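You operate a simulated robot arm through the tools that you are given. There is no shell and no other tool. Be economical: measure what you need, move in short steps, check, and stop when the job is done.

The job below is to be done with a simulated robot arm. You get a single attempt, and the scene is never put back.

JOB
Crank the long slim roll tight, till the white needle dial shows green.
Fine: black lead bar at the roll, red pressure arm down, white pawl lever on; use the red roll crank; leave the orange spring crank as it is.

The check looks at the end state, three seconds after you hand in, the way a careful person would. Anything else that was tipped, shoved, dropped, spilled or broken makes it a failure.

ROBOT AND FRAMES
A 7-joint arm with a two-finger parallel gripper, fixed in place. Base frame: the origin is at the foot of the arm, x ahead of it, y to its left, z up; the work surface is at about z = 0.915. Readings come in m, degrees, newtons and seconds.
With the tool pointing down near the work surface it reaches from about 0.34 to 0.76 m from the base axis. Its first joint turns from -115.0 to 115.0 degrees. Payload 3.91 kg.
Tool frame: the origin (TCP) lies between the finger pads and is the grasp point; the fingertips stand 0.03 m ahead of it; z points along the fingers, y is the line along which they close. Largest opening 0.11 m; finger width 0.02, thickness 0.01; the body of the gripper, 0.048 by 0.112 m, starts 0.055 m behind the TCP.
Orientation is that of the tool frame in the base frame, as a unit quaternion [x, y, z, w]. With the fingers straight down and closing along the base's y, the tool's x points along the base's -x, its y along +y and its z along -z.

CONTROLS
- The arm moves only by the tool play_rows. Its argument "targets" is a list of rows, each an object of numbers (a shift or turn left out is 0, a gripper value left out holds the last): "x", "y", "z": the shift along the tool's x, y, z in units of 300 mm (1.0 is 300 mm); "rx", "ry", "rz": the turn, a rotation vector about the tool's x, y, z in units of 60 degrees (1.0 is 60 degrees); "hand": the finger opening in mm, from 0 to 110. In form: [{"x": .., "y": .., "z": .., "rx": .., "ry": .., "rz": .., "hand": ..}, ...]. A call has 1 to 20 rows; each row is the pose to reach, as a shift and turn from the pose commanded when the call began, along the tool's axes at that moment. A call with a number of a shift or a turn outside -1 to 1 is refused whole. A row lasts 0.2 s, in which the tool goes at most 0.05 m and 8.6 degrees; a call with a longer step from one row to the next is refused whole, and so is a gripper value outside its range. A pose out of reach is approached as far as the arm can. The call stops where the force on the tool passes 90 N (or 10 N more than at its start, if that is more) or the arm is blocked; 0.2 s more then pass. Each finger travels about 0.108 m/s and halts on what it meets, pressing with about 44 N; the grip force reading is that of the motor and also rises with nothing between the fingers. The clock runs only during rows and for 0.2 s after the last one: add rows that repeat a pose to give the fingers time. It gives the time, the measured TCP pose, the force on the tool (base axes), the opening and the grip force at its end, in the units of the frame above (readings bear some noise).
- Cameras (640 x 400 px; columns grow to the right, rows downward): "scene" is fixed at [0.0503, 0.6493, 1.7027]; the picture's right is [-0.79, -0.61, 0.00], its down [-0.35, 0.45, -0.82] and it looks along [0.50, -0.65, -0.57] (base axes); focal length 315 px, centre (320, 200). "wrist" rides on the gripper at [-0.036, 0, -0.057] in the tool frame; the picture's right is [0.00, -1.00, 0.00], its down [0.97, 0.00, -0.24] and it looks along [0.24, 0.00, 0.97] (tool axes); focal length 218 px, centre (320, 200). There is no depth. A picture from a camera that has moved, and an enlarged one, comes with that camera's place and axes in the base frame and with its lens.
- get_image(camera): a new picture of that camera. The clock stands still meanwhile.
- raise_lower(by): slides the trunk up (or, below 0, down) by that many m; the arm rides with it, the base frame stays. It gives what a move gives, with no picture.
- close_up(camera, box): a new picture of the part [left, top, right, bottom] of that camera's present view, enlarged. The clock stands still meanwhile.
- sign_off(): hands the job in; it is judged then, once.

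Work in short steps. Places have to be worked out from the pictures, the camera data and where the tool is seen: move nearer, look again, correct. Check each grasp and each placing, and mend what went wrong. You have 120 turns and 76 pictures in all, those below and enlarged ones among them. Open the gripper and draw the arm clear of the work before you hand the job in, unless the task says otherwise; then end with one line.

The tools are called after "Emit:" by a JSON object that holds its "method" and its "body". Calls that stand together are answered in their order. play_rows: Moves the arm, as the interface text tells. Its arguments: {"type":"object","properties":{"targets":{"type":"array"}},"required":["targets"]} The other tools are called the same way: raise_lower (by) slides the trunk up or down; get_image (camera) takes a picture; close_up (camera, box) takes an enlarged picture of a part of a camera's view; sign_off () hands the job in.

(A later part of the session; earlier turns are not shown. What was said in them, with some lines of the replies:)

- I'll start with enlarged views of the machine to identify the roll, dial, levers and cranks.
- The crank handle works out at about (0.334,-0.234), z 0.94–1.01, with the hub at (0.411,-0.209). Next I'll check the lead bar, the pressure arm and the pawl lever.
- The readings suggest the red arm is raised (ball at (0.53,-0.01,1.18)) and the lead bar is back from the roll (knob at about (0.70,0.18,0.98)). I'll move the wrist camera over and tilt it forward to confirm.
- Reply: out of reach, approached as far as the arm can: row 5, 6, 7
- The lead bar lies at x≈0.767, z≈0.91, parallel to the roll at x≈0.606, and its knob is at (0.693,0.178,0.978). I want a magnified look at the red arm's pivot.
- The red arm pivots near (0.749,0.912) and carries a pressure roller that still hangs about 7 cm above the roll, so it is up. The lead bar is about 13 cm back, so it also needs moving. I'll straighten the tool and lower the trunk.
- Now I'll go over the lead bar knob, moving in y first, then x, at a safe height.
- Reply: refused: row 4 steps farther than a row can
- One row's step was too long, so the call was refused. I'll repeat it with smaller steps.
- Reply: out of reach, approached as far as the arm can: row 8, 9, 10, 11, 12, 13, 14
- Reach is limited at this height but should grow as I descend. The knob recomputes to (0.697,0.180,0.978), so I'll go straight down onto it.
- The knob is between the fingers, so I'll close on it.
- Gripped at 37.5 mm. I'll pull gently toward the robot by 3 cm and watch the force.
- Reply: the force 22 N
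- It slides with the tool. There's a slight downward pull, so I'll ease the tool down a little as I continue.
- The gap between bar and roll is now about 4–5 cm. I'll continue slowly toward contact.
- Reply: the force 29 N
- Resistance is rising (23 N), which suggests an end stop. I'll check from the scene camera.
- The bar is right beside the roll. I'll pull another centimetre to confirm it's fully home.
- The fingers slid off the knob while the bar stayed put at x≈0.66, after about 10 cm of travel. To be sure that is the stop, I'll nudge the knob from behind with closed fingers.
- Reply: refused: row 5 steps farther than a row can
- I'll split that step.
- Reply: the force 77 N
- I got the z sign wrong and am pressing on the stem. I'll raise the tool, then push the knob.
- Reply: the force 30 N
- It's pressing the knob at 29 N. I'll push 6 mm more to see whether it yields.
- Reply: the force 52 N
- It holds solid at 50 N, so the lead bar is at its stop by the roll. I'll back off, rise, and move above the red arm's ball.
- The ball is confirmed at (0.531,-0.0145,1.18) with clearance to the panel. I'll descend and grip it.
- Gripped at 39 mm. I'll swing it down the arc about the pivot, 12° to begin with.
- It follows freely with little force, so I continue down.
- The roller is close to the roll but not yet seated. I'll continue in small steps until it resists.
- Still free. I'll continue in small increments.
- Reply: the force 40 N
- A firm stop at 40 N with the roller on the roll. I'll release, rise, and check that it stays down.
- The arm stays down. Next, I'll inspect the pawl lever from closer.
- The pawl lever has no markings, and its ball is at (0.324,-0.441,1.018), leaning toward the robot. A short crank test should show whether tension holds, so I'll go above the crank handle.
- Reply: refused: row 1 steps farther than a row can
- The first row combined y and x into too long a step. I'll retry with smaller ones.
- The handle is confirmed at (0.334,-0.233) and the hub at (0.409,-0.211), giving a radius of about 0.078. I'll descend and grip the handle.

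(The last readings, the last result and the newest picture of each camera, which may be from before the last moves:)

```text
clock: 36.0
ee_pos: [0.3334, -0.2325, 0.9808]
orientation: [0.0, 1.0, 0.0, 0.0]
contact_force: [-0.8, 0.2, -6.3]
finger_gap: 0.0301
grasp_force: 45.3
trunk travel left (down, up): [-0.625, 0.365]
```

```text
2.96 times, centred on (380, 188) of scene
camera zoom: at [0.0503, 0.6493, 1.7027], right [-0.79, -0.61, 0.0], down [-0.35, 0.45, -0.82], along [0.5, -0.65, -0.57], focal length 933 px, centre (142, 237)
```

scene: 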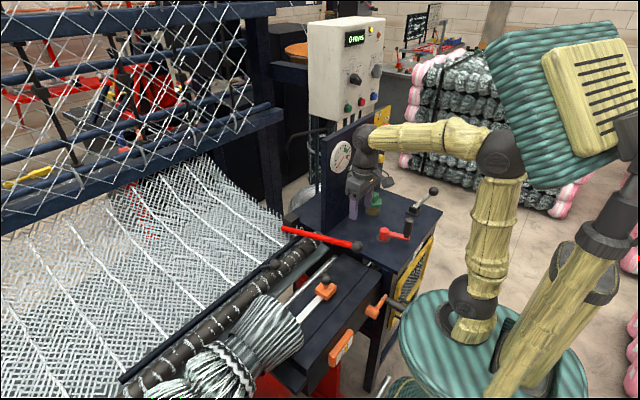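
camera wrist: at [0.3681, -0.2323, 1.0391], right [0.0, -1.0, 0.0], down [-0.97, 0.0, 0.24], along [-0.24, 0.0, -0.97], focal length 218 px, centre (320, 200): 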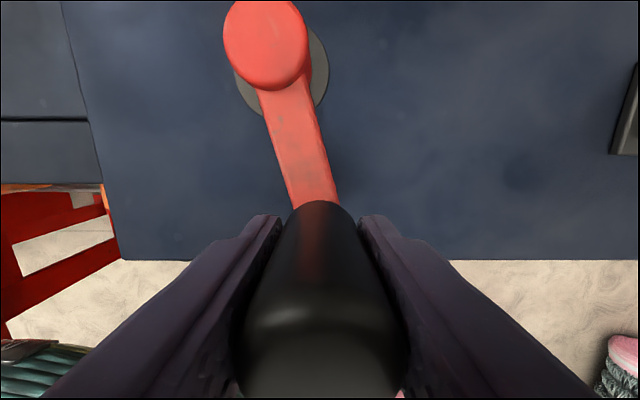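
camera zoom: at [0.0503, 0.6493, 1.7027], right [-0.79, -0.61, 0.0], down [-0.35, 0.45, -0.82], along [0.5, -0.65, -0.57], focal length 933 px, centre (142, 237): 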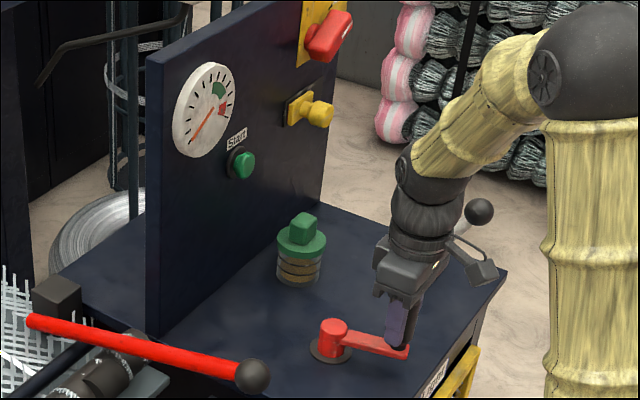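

Gripped at 30 mm. I'll try turning clockwise (seen from above) by about 25° and then look at the dial.

Emit:
{"method": "play_rows", "body": {"targets": [{"x": 0.005, "y": 0.019, "hand": 10}, {"x": 0.008, "y": 0.038, "hand": 10}, {"x": 0.01, "y": 0.057, "hand": 10}, {"x": 0.011, "y": 0.075, "hand": 10}, {"x": 0.01, "y": 0.093, "hand": 10}, {"x": 0.008, "y": 0.111, "hand": 10}, {"x": 0.008, "y": 0.111, "hand": 10}]}}

Emit:
{"method": "close_up", "body": {"camera": "scene", "box": [320, 120, 440, 255]}}

```text
clock: 37.6
ee_pos: [0.3309, -0.2089, 0.9839]
orientation: [0.003, 1.0, 0.0, 0.001]
contact_force: [-11.8, -62.3, -32.1]
finger_gap: 0.0298
grasp_force: 45.0
trunk travel left (down, up): [-0.625, 0.365]
```

```text
2.96 times, centred on (380, 188) of scene
camera zoom: at [0.0503, 0.6493, 1.7027], right [-0.79, -0.61, 0.0], down [-0.35, 0.45, -0.82], along [0.5, -0.65, -0.57], focal length 933 px, centre (142, 237)
```

zoom: 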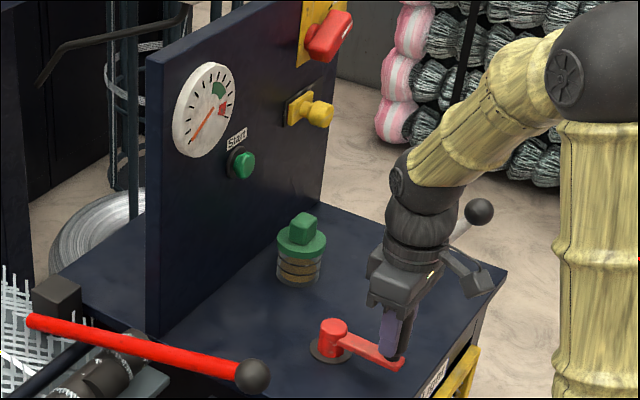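

It resists at 62 N, and the needle looks barely changed. I'll zoom on the dial and crank before going on.

Emit:
{"method": "close_up", "body": {"camera": "scene", "box": [320, 125, 380, 190]}}

Emit:
{"method": "get_image", "body": {"camera": "wrist"}}

```text
6.15 times, centred on (350, 158) of scene
camera zoom: at [0.0503, 0.6493, 1.7027], right [-0.79, -0.61, 0.0], down [-0.35, 0.45, -0.82], along [0.5, -0.65, -0.57], focal length 1938 px, centre (135, 462)
```

zoom: 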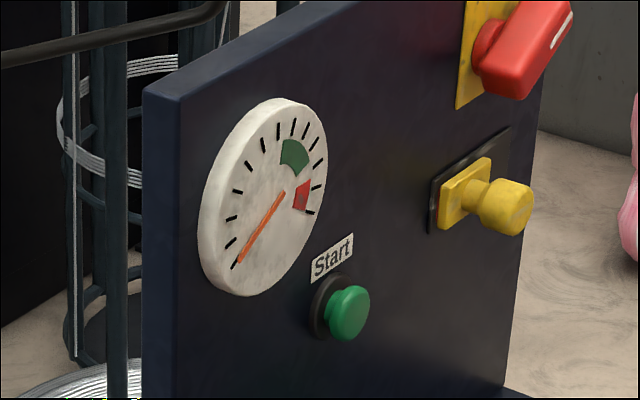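

```text
31 pictures are left
camera wrist: at [0.3649, -0.2098, 1.0398], right [-0.01, -1.0, 0.0], down [-0.97, 0.0, 0.24], along [-0.24, 0.0, -0.97], focal length 218 px, centre (320, 200)
```

wrist: 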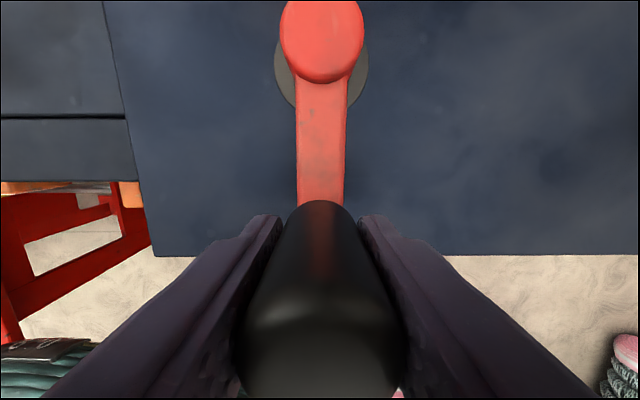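

Clockwise moved about 17° and then hit something hard with no needle response. I'll return and try counter-clockwise past the starting angle.

Emit:
{"method": "play_rows", "body": {"targets": [{"x": 0.003, "y": -0.036, "hand": 10}, {"x": 0.001, "y": -0.06, "hand": 10}, {"x": -0.001, "y": -0.081, "hand": 10}, {"x": -0.006, "y": -0.103, "hand": 10}, {"x": -0.013, "y": -0.125, "hand": 10}, {"x": -0.022, "y": -0.145, "hand": 10}, {"x": -0.032, "y": -0.166, "hand": 10}, {"x": -0.032, "y": -0.166, "hand": 10}]}}

Emit:
{"method": "close_up", "body": {"camera": "scene", "box": [320, 120, 440, 255]}}

```text
clock: 39.4
ee_pos: [0.34, -0.2507, 0.9832]
orientation: [0.001, 1.0, 0.001, 0.0]
contact_force: [-8.2, -4.0, -14.0]
finger_gap: 0.0297
grasp_force: 45.0
trunk travel left (down, up): [-0.625, 0.365]
```

```text
2.96 times, centred on (380, 188) of scene
camera zoom: at [0.0503, 0.6493, 1.7027], right [-0.79, -0.61, 0.0], down [-0.35, 0.45, -0.82], along [0.5, -0.65, -0.57], focal length 933 px, centre (142, 237)
```

zoom: 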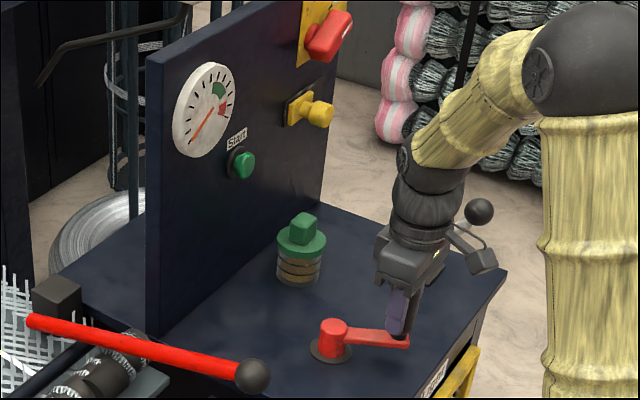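

Counter-clockwise moves freely with under 10 N in the plane. I'll continue another 60°.

Emit:
{"method": "play_rows", "body": {"targets": [{"x": -0.013, "y": -0.019, "hand": 10}, {"x": -0.026, "y": -0.037, "hand": 10}, {"x": -0.042, "y": -0.054, "hand": 10}, {"x": -0.058, "y": -0.069, "hand": 10}, {"x": -0.095, "y": -0.095, "hand": 10}, {"x": -0.136, "y": -0.114, "hand": 10}, {"x": -0.18, "y": -0.126, "hand": 10}, {"x": -0.225, "y": -0.13, "hand": 10}, {"x": -0.225, "y": -0.13, "hand": 10}]}}

Emit:
{"method": "close_up", "body": {"camera": "scene", "box": [320, 120, 440, 255]}}

```text
clock: 41.4
ee_pos: [0.4101, -0.2904, 0.9831]
orientation: [0.0, 1.0, -0.001, 0.002]
contact_force: [0.5, -19.7, 3.2]
finger_gap: 0.0297
grasp_force: 45.3
trunk travel left (down, up): [-0.625, 0.365]
```

```text
2.96 times, centred on (380, 188) of scene
camera zoom: at [0.0503, 0.6493, 1.7027], right [-0.79, -0.61, 0.0], down [-0.35, 0.45, -0.82], along [0.5, -0.65, -0.57], focal length 933 px, centre (142, 237)
```

zoom: 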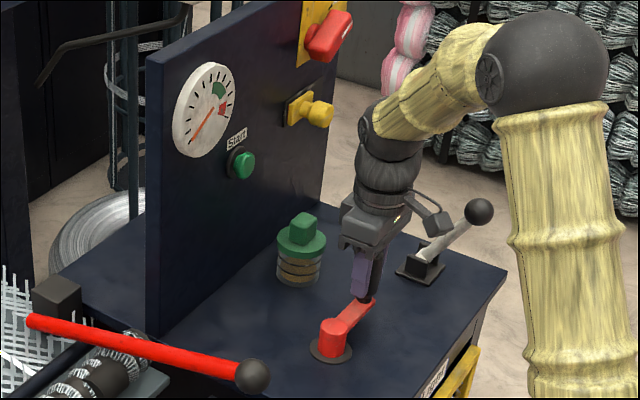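

The crank is at about 270°. I'll check the needle at high zoom.

Emit:
{"method": "close_up", "body": {"camera": "scene", "box": [320, 125, 380, 190]}}

```text
6.15 times, centred on (350, 158) of scene
camera zoom: at [0.0503, 0.6493, 1.7027], right [-0.79, -0.61, 0.0], down [-0.35, 0.45, -0.82], along [0.5, -0.65, -0.57], focal length 1938 px, centre (135, 462)
```

zoom: 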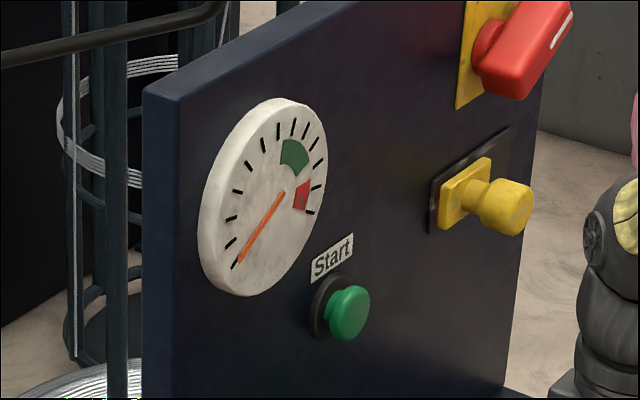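

No needle change yet. I'll reverse 20° to see whether a pawl is holding the crank.

Emit:
{"method": "play_rows", "body": {"targets": [{"x": 0.023, "y": 0.001, "hand": 10}, {"x": 0.045, "y": 0.004, "hand": 10}, {"x": 0.068, "y": 0.009, "hand": 10}, {"x": 0.089, "y": 0.016, "hand": 10}, {"x": 0.089, "y": 0.016, "hand": 10}]}}

```text
clock: 42.6
ee_pos: [0.3808, -0.2844, 0.9841]
orientation: [0.0, 1.0, 0.001, 0.0]
contact_force: [-4.6, -12.7, 0.3]
finger_gap: 0.0295
grasp_force: 45.3
trunk travel left (down, up): [-0.625, 0.365]
```

The crank reverses freely, so the pawl is off. I'll release the crank, rise, and go over to the white pawl lever.

Emit:
{"method": "play_rows", "body": {"targets": [{"hand": 70}, {"hand": 70}, {"z": -0.15, "hand": 70}, {"z": -0.3, "hand": 70}, {"z": -0.45, "hand": 70}, {"z": -0.45, "y": -0.15, "x": 0.05, "hand": 70}, {"z": -0.45, "y": -0.3, "x": 0.1, "hand": 70}, {"z": -0.45, "y": -0.44, "x": 0.15, "hand": 70}, {"z": -0.45, "y": -0.522, "x": 0.19, "hand": 70}, {"z": -0.45, "y": -0.522, "x": 0.19, "hand": 70}]}}

Emit:
{"method": "get_image", "body": {"camera": "wrist"}}

```text
clock: 44.8
ee_pos: [0.326, -0.4394, 1.1212]
orientation: [0.0, 1.0, 0.0, 0.0]
contact_force: [0.8, -0.4, 0.5]
finger_gap: 0.0703
grasp_force: 0.0
trunk travel left (down, up): [-0.625, 0.365]
```

```text
27 pictures are left
camera wrist: at [0.3598, -0.4391, 1.1769], right [0.0, -1.0, 0.0], down [-0.97, 0.0, 0.24], along [-0.24, 0.0, -0.97], focal length 218 px, centre (320, 200)
```

wrist: 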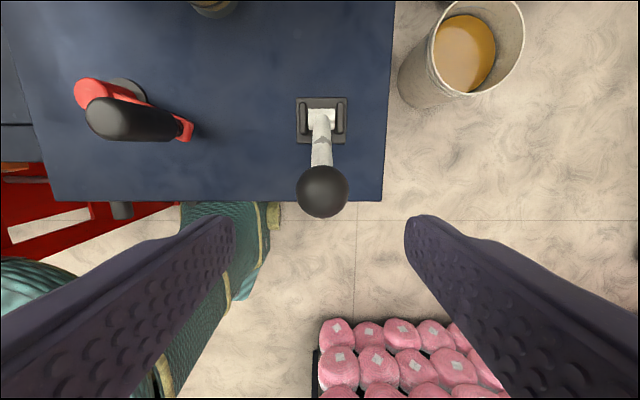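

The pawl ball is right under the tool at (0.327,-0.4405,1.018). I'll descend and grip it.

Emit:
{"method": "play_rows", "body": {"targets": [{"z": 0.15, "hand": 70}, {"z": 0.28, "hand": 70}, {"z": 0.344, "hand": 70}, {"z": 0.344, "hand": 15}, {"z": 0.344, "hand": 15}, {"z": 0.344, "hand": 15}]}}

Emit:
{"method": "get_image", "body": {"camera": "wrist"}}

```text
clock: 46.2
ee_pos: [0.3277, -0.4409, 1.0167]
orientation: [0.0, 1.0, 0.0, 0.0]
contact_force: [0.9, -5.1, -2.9]
finger_gap: 0.0369
grasp_force: 44.9
trunk travel left (down, up): [-0.625, 0.365]
```

```text
26 pictures are left
camera wrist: at [0.3615, -0.4408, 1.0727], right [0.0, -1.0, 0.0], down [-0.97, 0.0, 0.24], along [-0.24, 0.0, -0.97], focal length 218 px, centre (320, 200)
```

wrist: 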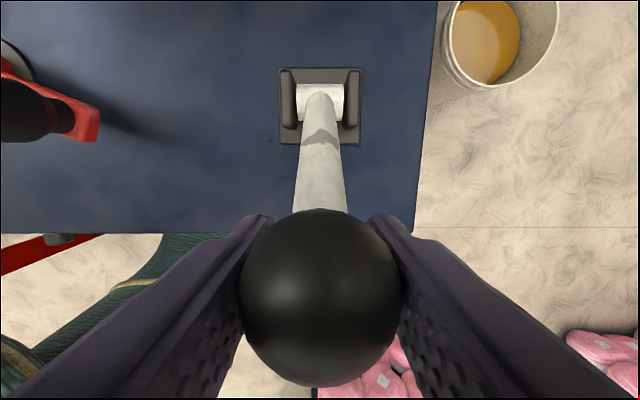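

Gripped. I'll swing it over its pivot (0.390,0.935), to near upright to begin with.

Emit:
{"method": "play_rows", "body": {"targets": [{"x": -0.025, "z": -0.018, "hand": 15}, {"x": -0.052, "z": -0.033, "hand": 15}, {"x": -0.08, "z": -0.045, "hand": 15}, {"x": -0.108, "z": -0.055, "hand": 15}, {"x": -0.137, "z": -0.062, "hand": 15}, {"x": -0.166, "z": -0.067, "hand": 15}, {"x": -0.166, "z": -0.067, "hand": 15}]}}

```text
clock: 47.8
ee_pos: [0.3744, -0.4398, 1.036]
orientation: [0.001, 1.0, 0.0, 0.0]
contact_force: [-9.9, -1.7, -12.5]
finger_gap: 0.0368
grasp_force: 45.3
trunk travel left (down, up): [-0.625, 0.365]
```

It follows. I'll continue over to the far side.

Emit:
{"method": "play_rows", "body": {"targets": [{"x": -0.03, "z": -0.002, "hand": 15}, {"x": -0.06, "z": -0.002, "hand": 15}, {"x": -0.09, "z": 0.001, "hand": 15}, {"x": -0.12, "z": 0.006, "hand": 15}, {"x": -0.148, "z": 0.014, "hand": 15}, {"x": -0.176, "z": 0.024, "hand": 15}, {"x": -0.203, "z": 0.037, "hand": 15}, {"x": -0.229, "z": 0.052, "hand": 15}, {"x": -0.229, "z": 0.052, "hand": 15}]}}

Emit:
{"method": "get_image", "body": {"camera": "wrist"}}

```text
clock: 49.8
ee_pos: [0.4424, -0.4395, 1.0214]
orientation: [0.0, 1.0, -0.001, 0.0]
contact_force: [-1.3, -13.9, 21.0]
finger_gap: 0.037
grasp_force: 45.3
trunk travel left (down, up): [-0.625, 0.365]
```

```text
25 pictures are left
camera wrist: at [0.4777, -0.4407, 1.0782], right [0.0, -1.0, 0.0], down [-0.97, 0.0, 0.24], along [-0.24, 0.0, -0.97], focal length 218 px, centre (320, 200)
```

wrist: 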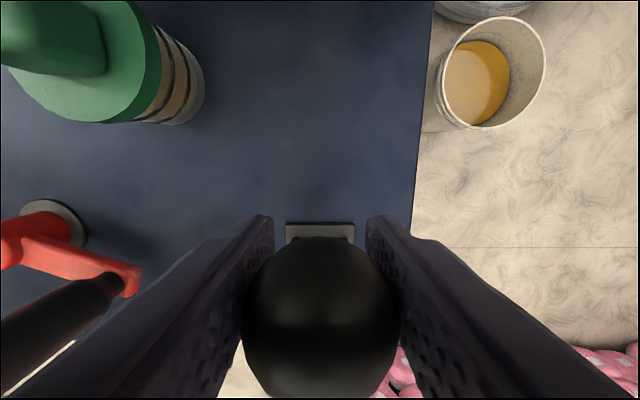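

I'll press on a little further along the arc to find the stop.

Emit:
{"method": "play_rows", "body": {"targets": [{"x": -0.024, "z": 0.018, "hand": 15}, {"x": -0.046, "z": 0.038, "hand": 15}, {"x": -0.046, "z": 0.038, "hand": 15}]}}

```text
clock: 50.6
ee_pos: [0.4547, -0.4402, 1.0131]
orientation: [0.001, 1.0, -0.003, 0.003]
contact_force: [-5.6, -16.6, 36.3]
finger_gap: 0.0373
grasp_force: 45.5
trunk travel left (down, up): [-0.625, 0.365]
```

Emit:
{"method": "play_rows", "body": {"targets": [{"x": -0.02, "z": 0.02, "hand": 15}, {"x": -0.02, "z": 0.02, "hand": 15}]}}

```text
clock: 51.2
ee_pos: [0.4584, -0.4401, 1.0051]
orientation: [0.002, 1.0, -0.003, 0.001]
contact_force: [-20.9, -16.7, 34.7]
finger_gap: 0.0377
grasp_force: 44.5
trunk travel left (down, up): [-0.625, 0.365]
```

The force is building with little motion, so it's at the stop. I'll release, rise and look.

Emit:
{"method": "play_rows", "body": {"targets": [{"hand": 70}, {"hand": 70}, {"z": -0.15, "hand": 70}, {"z": -0.3, "hand": 70}, {"z": -0.4, "hand": 70}, {"z": -0.4, "hand": 70}]}}

Emit:
{"method": "get_image", "body": {"camera": "wrist"}}

Emit:
{"method": "close_up", "body": {"camera": "scene", "box": [320, 120, 450, 250]}}

```text
clock: 52.6
ee_pos: [0.4652, -0.4369, 1.1234]
orientation: [0.0, 1.0, 0.0, -0.001]
contact_force: [0.0, 0.5, -0.4]
finger_gap: 0.0698
grasp_force: 0.0
trunk travel left (down, up): [-0.625, 0.365]
```

```text
24 pictures are left
camera wrist: at [0.4999, -0.4378, 1.1805], right [0.0, -1.0, 0.0], down [-0.97, 0.0, 0.24], along [-0.24, 0.0, -0.97], focal length 218 px, centre (320, 200)
```

wrist: 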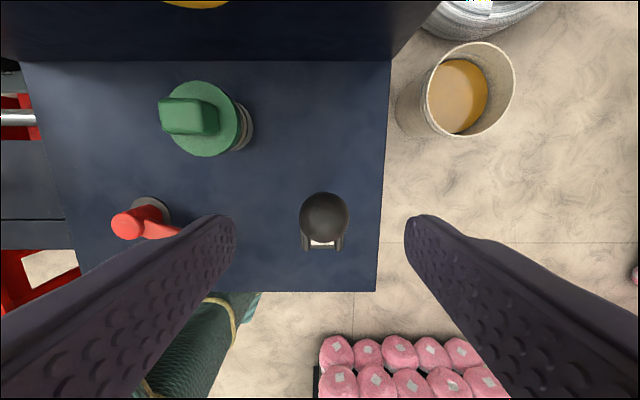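

```text
3.08 times, centred on (385, 185) of scene
camera zoom: at [0.0503, 0.6493, 1.7027], right [-0.79, -0.61, 0.0], down [-0.35, 0.45, -0.82], along [0.5, -0.65, -0.57], focal length 969 px, centre (120, 246)
```

zoom: 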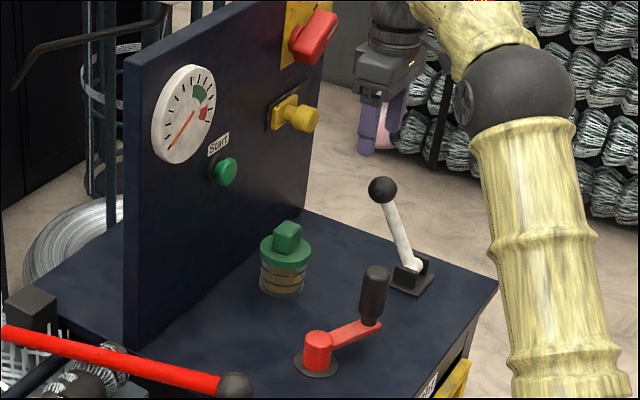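

The pawl lever has flipped and stays. I'll go back over the crank handle and check its position before gripping.

Emit:
{"method": "play_rows", "body": {"targets": [{"y": 0.12, "x": 0.07}, {"y": 0.24, "x": 0.14}, {"y": 0.36, "x": 0.21}, {"y": 0.48, "x": 0.28}, {"y": 0.51, "x": 0.28}, {"y": 0.51, "x": 0.28}]}}

Emit:
{"method": "get_image", "body": {"camera": "wrist"}}

```text
clock: 54.0
ee_pos: [0.3793, -0.2841, 1.1215]
orientation: [0.0, 1.0, 0.0, 0.0]
contact_force: [-0.3, -0.5, 0.2]
finger_gap: 0.07
grasp_force: 0.1
trunk travel left (down, up): [-0.625, 0.365]
```

```text
22 pictures are left
camera wrist: at [0.4138, -0.2854, 1.1781], right [0.0, -1.0, 0.0], down [-0.97, 0.0, 0.24], along [-0.24, 0.0, -0.97], focal length 218 px, centre (320, 200)
```

wrist: 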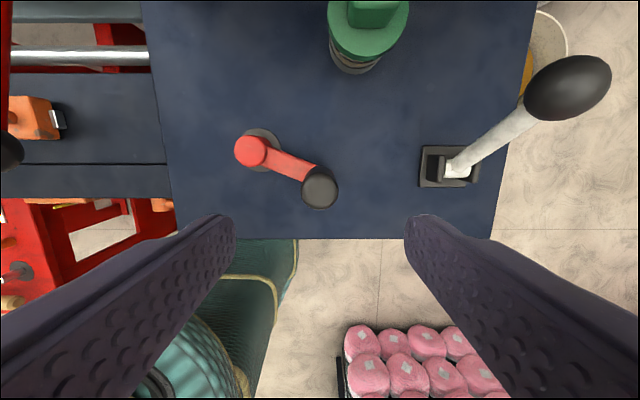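

The handle is at (0.382,-0.285). I'll descend and grip it.

Emit:
{"method": "play_rows", "body": {"targets": [{"z": 0.15, "x": -0.008, "hand": 70}, {"z": 0.3, "x": -0.008, "hand": 70}, {"z": 0.4, "x": -0.008, "hand": 70}, {"z": 0.46, "x": -0.008, "hand": 70}, {"z": 0.46, "x": -0.008, "hand": 10}, {"z": 0.46, "x": -0.008, "hand": 10}, {"z": 0.46, "x": -0.008, "hand": 10}]}}

```text
clock: 55.6
ee_pos: [0.3824, -0.2853, 0.9832]
orientation: [-0.001, 1.0, 0.0, -0.001]
contact_force: [3.3, 15.2, -8.9]
finger_gap: 0.0299
grasp_force: 45.0
trunk travel left (down, up): [-0.625, 0.365]
```

Gripped. I'll crank counter-clockwise 40° and check the dial.

Emit:
{"method": "play_rows", "body": {"targets": [{"x": -0.045, "y": -0.012, "hand": 10}, {"x": -0.09, "y": -0.016, "hand": 10}, {"x": -0.136, "y": -0.012, "hand": 10}, {"x": -0.18, "y": 0.0, "hand": 10}, {"x": -0.18, "y": 0.0, "hand": 10}]}}

Emit:
{"method": "close_up", "body": {"camera": "scene", "box": [320, 120, 420, 255]}}

```text
clock: 56.8
ee_pos: [0.4354, -0.2865, 0.9828]
orientation: [0.0, 1.0, -0.001, -0.001]
contact_force: [-4.1, 7.5, -16.5]
finger_gap: 0.0296
grasp_force: 45.1
trunk travel left (down, up): [-0.625, 0.365]
```

```text
2.96 times, centred on (370, 188) of scene
camera zoom: at [0.0503, 0.6493, 1.7027], right [-0.79, -0.61, 0.0], down [-0.35, 0.45, -0.82], along [0.5, -0.65, -0.57], focal length 933 px, centre (172, 237)
```

zoom: 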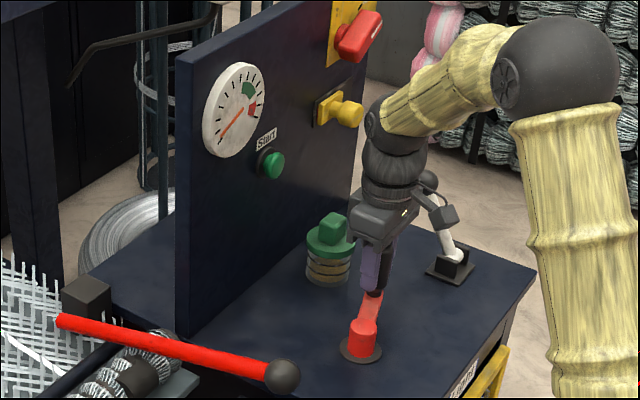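

The crank still moves freely. I'll continue to 0° (handle pointing away).

Emit:
{"method": "play_rows", "body": {"targets": [{"x": -0.042, "y": 0.019, "hand": 10}, {"x": -0.079, "y": 0.046, "hand": 10}, {"x": -0.112, "y": 0.078, "hand": 10}, {"x": -0.138, "y": 0.116, "hand": 10}, {"x": -0.157, "y": 0.157, "hand": 10}, {"x": -0.169, "y": 0.202, "hand": 10}, {"x": -0.173, "y": 0.247, "hand": 10}, {"x": -0.173, "y": 0.247, "hand": 10}]}}

Emit:
{"method": "close_up", "body": {"camera": "scene", "box": [320, 125, 380, 190]}}

```text
clock: 58.6
ee_pos: [0.4906, -0.2137, 0.9837]
orientation: [-0.001, 1.0, 0.0, -0.001]
contact_force: [17.1, 0.0, -31.3]
finger_gap: 0.0298
grasp_force: 45.4
trunk travel left (down, up): [-0.625, 0.365]
```

```text
6.15 times, centred on (350, 158) of scene
camera zoom: at [0.0503, 0.6493, 1.7027], right [-0.79, -0.61, 0.0], down [-0.35, 0.45, -0.82], along [0.5, -0.65, -0.57], focal length 1938 px, centre (135, 462)
```

zoom: 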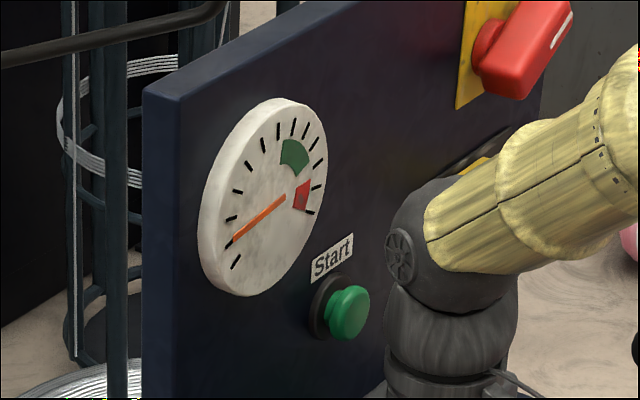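

The needle has moved about one tick, so counter-clockwise with the pawl on does tighten. I'll continue another half turn in 15° rows.

Emit:
{"method": "play_rows", "body": {"targets": [{"x": 0.009, "y": 0.068}, {"x": 0.035, "y": 0.132}, {"x": 0.077, "y": 0.186}, {"x": 0.132, "y": 0.228}, {"x": 0.195, "y": 0.254}, {"x": 0.263, "y": 0.263}, {"x": 0.331, "y": 0.254}, {"x": 0.395, "y": 0.228}, {"x": 0.45, "y": 0.186}, {"x": 0.491, "y": 0.132}, {"x": 0.518, "y": 0.068}, {"x": 0.527, "y": 0.0}, {"x": 0.527, "y": 0.0}]}}

Emit:
{"method": "close_up", "body": {"camera": "scene", "box": [320, 120, 440, 255]}}

```text
clock: 61.4
ee_pos: [0.3304, -0.2148, 0.9833]
orientation: [0.0, 1.0, -0.001, 0.001]
contact_force: [4.2, -2.0, -16.7]
finger_gap: 0.03
grasp_force: 44.7
trunk travel left (down, up): [-0.625, 0.365]
```

```text
2.96 times, centred on (380, 188) of scene
camera zoom: at [0.0503, 0.6493, 1.7027], right [-0.79, -0.61, 0.0], down [-0.35, 0.45, -0.82], along [0.5, -0.65, -0.57], focal length 933 px, centre (142, 237)
```

zoom: 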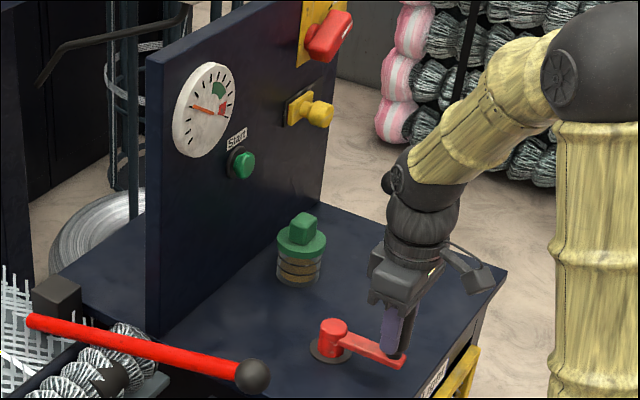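

The needle is at about tick 3.3, and green centres near tick 8. I'll do another half turn through the near side.

Emit:
{"method": "play_rows", "body": {"targets": [{"x": -0.009, "y": -0.068}, {"x": -0.035, "y": -0.132}, {"x": -0.077, "y": -0.186}, {"x": -0.132, "y": -0.228}, {"x": -0.195, "y": -0.254}, {"x": -0.263, "y": -0.263}, {"x": -0.331, "y": -0.254}, {"x": -0.395, "y": -0.228}, {"x": -0.45, "y": -0.186}, {"x": -0.491, "y": -0.132}, {"x": -0.518, "y": -0.068}, {"x": -0.527, "y": 0.0}, {"x": -0.527, "y": 0.0}]}}

Emit:
{"method": "close_up", "body": {"camera": "scene", "box": [320, 125, 380, 190]}}

```text
clock: 64.2
ee_pos: [0.4913, -0.2094, 0.9839]
orientation: [-0.001, 1.0, 0.001, 0.001]
contact_force: [18.4, 1.7, 1.2]
finger_gap: 0.0301
grasp_force: 44.7
trunk travel left (down, up): [-0.625, 0.365]
```

```text
6.15 times, centred on (350, 158) of scene
camera zoom: at [0.0503, 0.6493, 1.7027], right [-0.79, -0.61, 0.0], down [-0.35, 0.45, -0.82], along [0.5, -0.65, -0.57], focal length 1938 px, centre (135, 462)
```

zoom: 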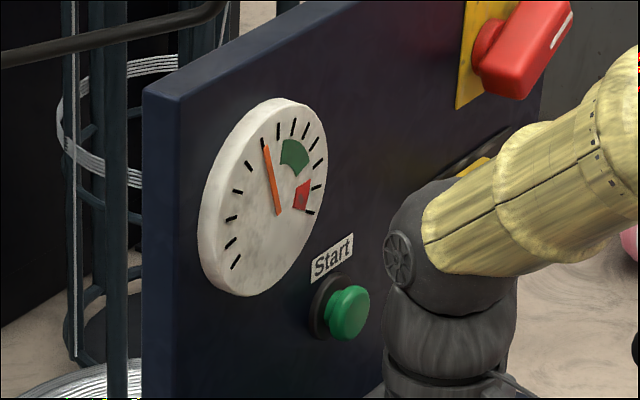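

The needle is at about tick 5, and green spans roughly ticks 6.5–9. Another half turn should bring it to the start of green.

Emit:
{"method": "play_rows", "body": {"targets": [{"x": 0.009, "y": 0.068}, {"x": 0.035, "y": 0.132}, {"x": 0.077, "y": 0.186}, {"x": 0.132, "y": 0.228}, {"x": 0.195, "y": 0.254}, {"x": 0.263, "y": 0.263}, {"x": 0.331, "y": 0.254}, {"x": 0.395, "y": 0.228}, {"x": 0.45, "y": 0.186}, {"x": 0.491, "y": 0.132}, {"x": 0.518, "y": 0.068}, {"x": 0.527, "y": 0.0}, {"x": 0.527, "y": 0.0}]}}

Emit:
{"method": "close_up", "body": {"camera": "scene", "box": [320, 125, 380, 190]}}

```text
clock: 67.0
ee_pos: [0.3319, -0.213, 0.9822]
orientation: [0.0, 1.0, 0.0, -0.001]
contact_force: [0.0, -0.2, -39.1]
finger_gap: 0.0299
grasp_force: 45.2
trunk travel left (down, up): [-0.625, 0.365]
```

```text
6.15 times, centred on (350, 158) of scene
camera zoom: at [0.0503, 0.6493, 1.7027], right [-0.79, -0.61, 0.0], down [-0.35, 0.45, -0.82], along [0.5, -0.65, -0.57], focal length 1938 px, centre (135, 462)
```

zoom: 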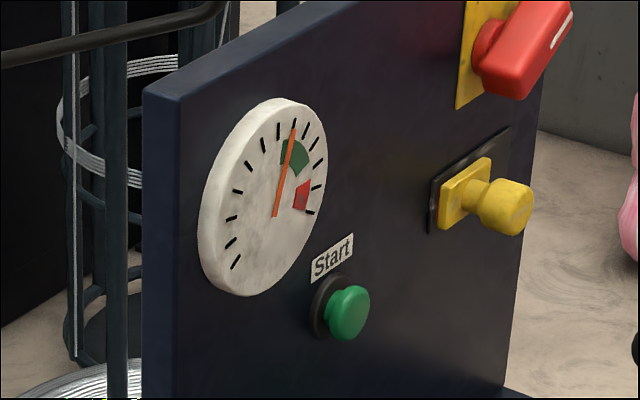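

The needle is in green but near its left edge. About 70° more will centre it.

Emit:
{"method": "play_rows", "body": {"targets": [{"x": -0.009, "y": -0.068}, {"x": -0.035, "y": -0.132}, {"x": -0.077, "y": -0.186}, {"x": -0.132, "y": -0.228}, {"x": -0.175, "y": -0.247}, {"x": -0.175, "y": -0.247}]}}

Emit:
{"method": "close_up", "body": {"camera": "scene", "box": [320, 125, 380, 190]}}

```text
clock: 68.4
ee_pos: [0.3839, -0.2847, 0.9845]
orientation: [0.0, 1.0, 0.0, 0.0]
contact_force: [5.2, 12.3, -15.0]
finger_gap: 0.0296
grasp_force: 45.2
trunk travel left (down, up): [-0.625, 0.365]
```

```text
6.15 times, centred on (350, 158) of scene
camera zoom: at [0.0503, 0.6493, 1.7027], right [-0.79, -0.61, 0.0], down [-0.35, 0.45, -0.82], along [0.5, -0.65, -0.57], focal length 1938 px, centre (135, 462)
```

zoom: 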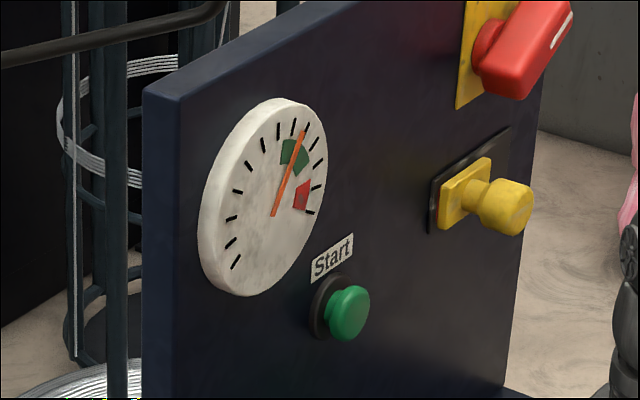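

The needle sits in the middle of the green. I'll release the crank, rise well clear, and check that it holds.

Emit:
{"method": "play_rows", "body": {"targets": [{"hand": 70}, {"hand": 70}, {"hand": 70}, {"z": -0.15, "hand": 70}, {"z": -0.3, "hand": 70}, {"z": -0.45, "hand": 70}, {"z": -0.6, "hand": 70}, {"z": -0.75, "hand": 70}, {"z": -0.9, "hand": 70}, {"z": -0.9, "hand": 70}, {"z": -0.9, "hand": 70}, {"z": -0.9, "hand": 70}, {"z": -0.9, "hand": 70}, {"z": -0.9, "hand": 70}, {"z": -0.9, "hand": 70}]}}

Emit:
{"method": "close_up", "body": {"camera": "scene", "box": [320, 125, 380, 190]}}

Emit:
{"method": "get_image", "body": {"camera": "scene"}}

Emit:
{"method": "get_image", "body": {"camera": "wrist"}}

```text
clock: 71.6
ee_pos: [0.3822, -0.2859, 1.2562]
orientation: [-0.001, 1.0, 0.0, 0.0]
contact_force: [-0.8, -0.7, 0.2]
finger_gap: 0.0699
grasp_force: 0.1
trunk travel left (down, up): [-0.625, 0.365]
```

```text
6.15 times, centred on (350, 158) of scene
camera zoom: at [0.0503, 0.6493, 1.7027], right [-0.79, -0.61, 0.0], down [-0.35, 0.45, -0.82], along [0.5, -0.65, -0.57], focal length 1938 px, centre (135, 462)
```

zoom: 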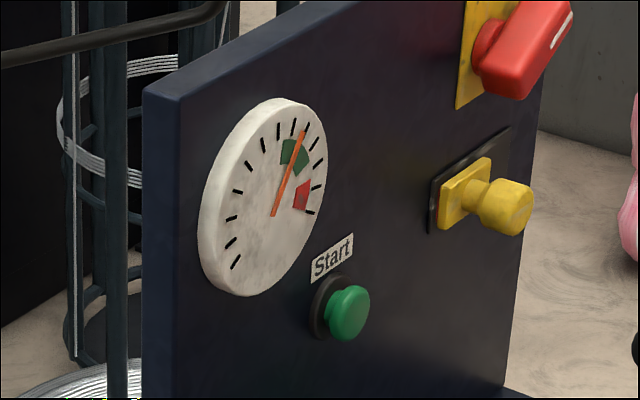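

```text
14 pictures are left
```

scene: 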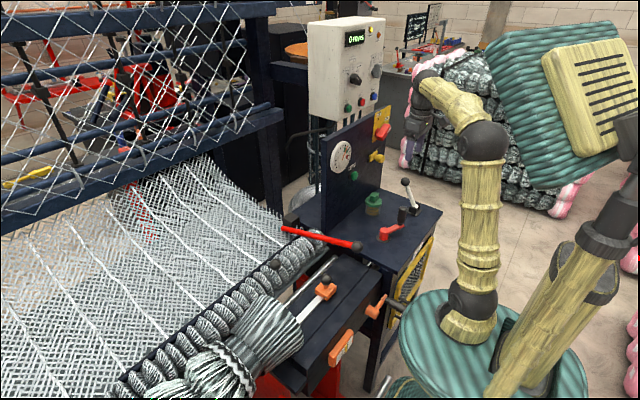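

```text
13 pictures are left
camera wrist: at [0.4168, -0.2861, 1.3126], right [0.0, -1.0, 0.0], down [-0.97, 0.0, 0.24], along [-0.24, 0.0, -0.97], focal length 218 px, centre (320, 200)
```

wrist: 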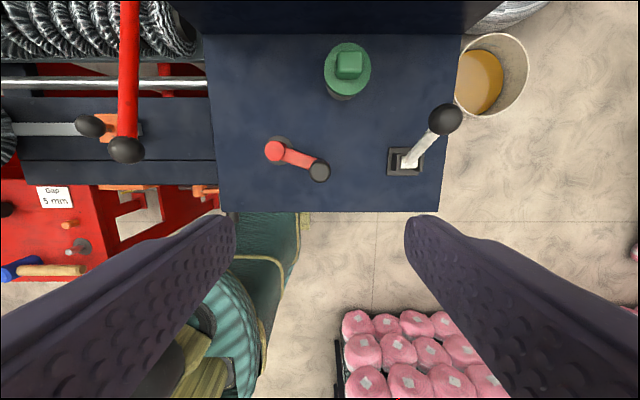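

After release the needle stays in the middle of the green and the roll is wound. The bar, pressure arm and pawl are all in place, the orange crank is untouched, and the arm is clear, so I'm handing in.

Emit:
{"method": "sign_off", "body": {}}

```text
The job is handed in.
```

The roll is cranked tight: the white dial's needle held mid-green for about two seconds after I let go of the red crank, with the lead bar at the roll, the pressure arm down, the pawl on and the orange spring crank untouched.
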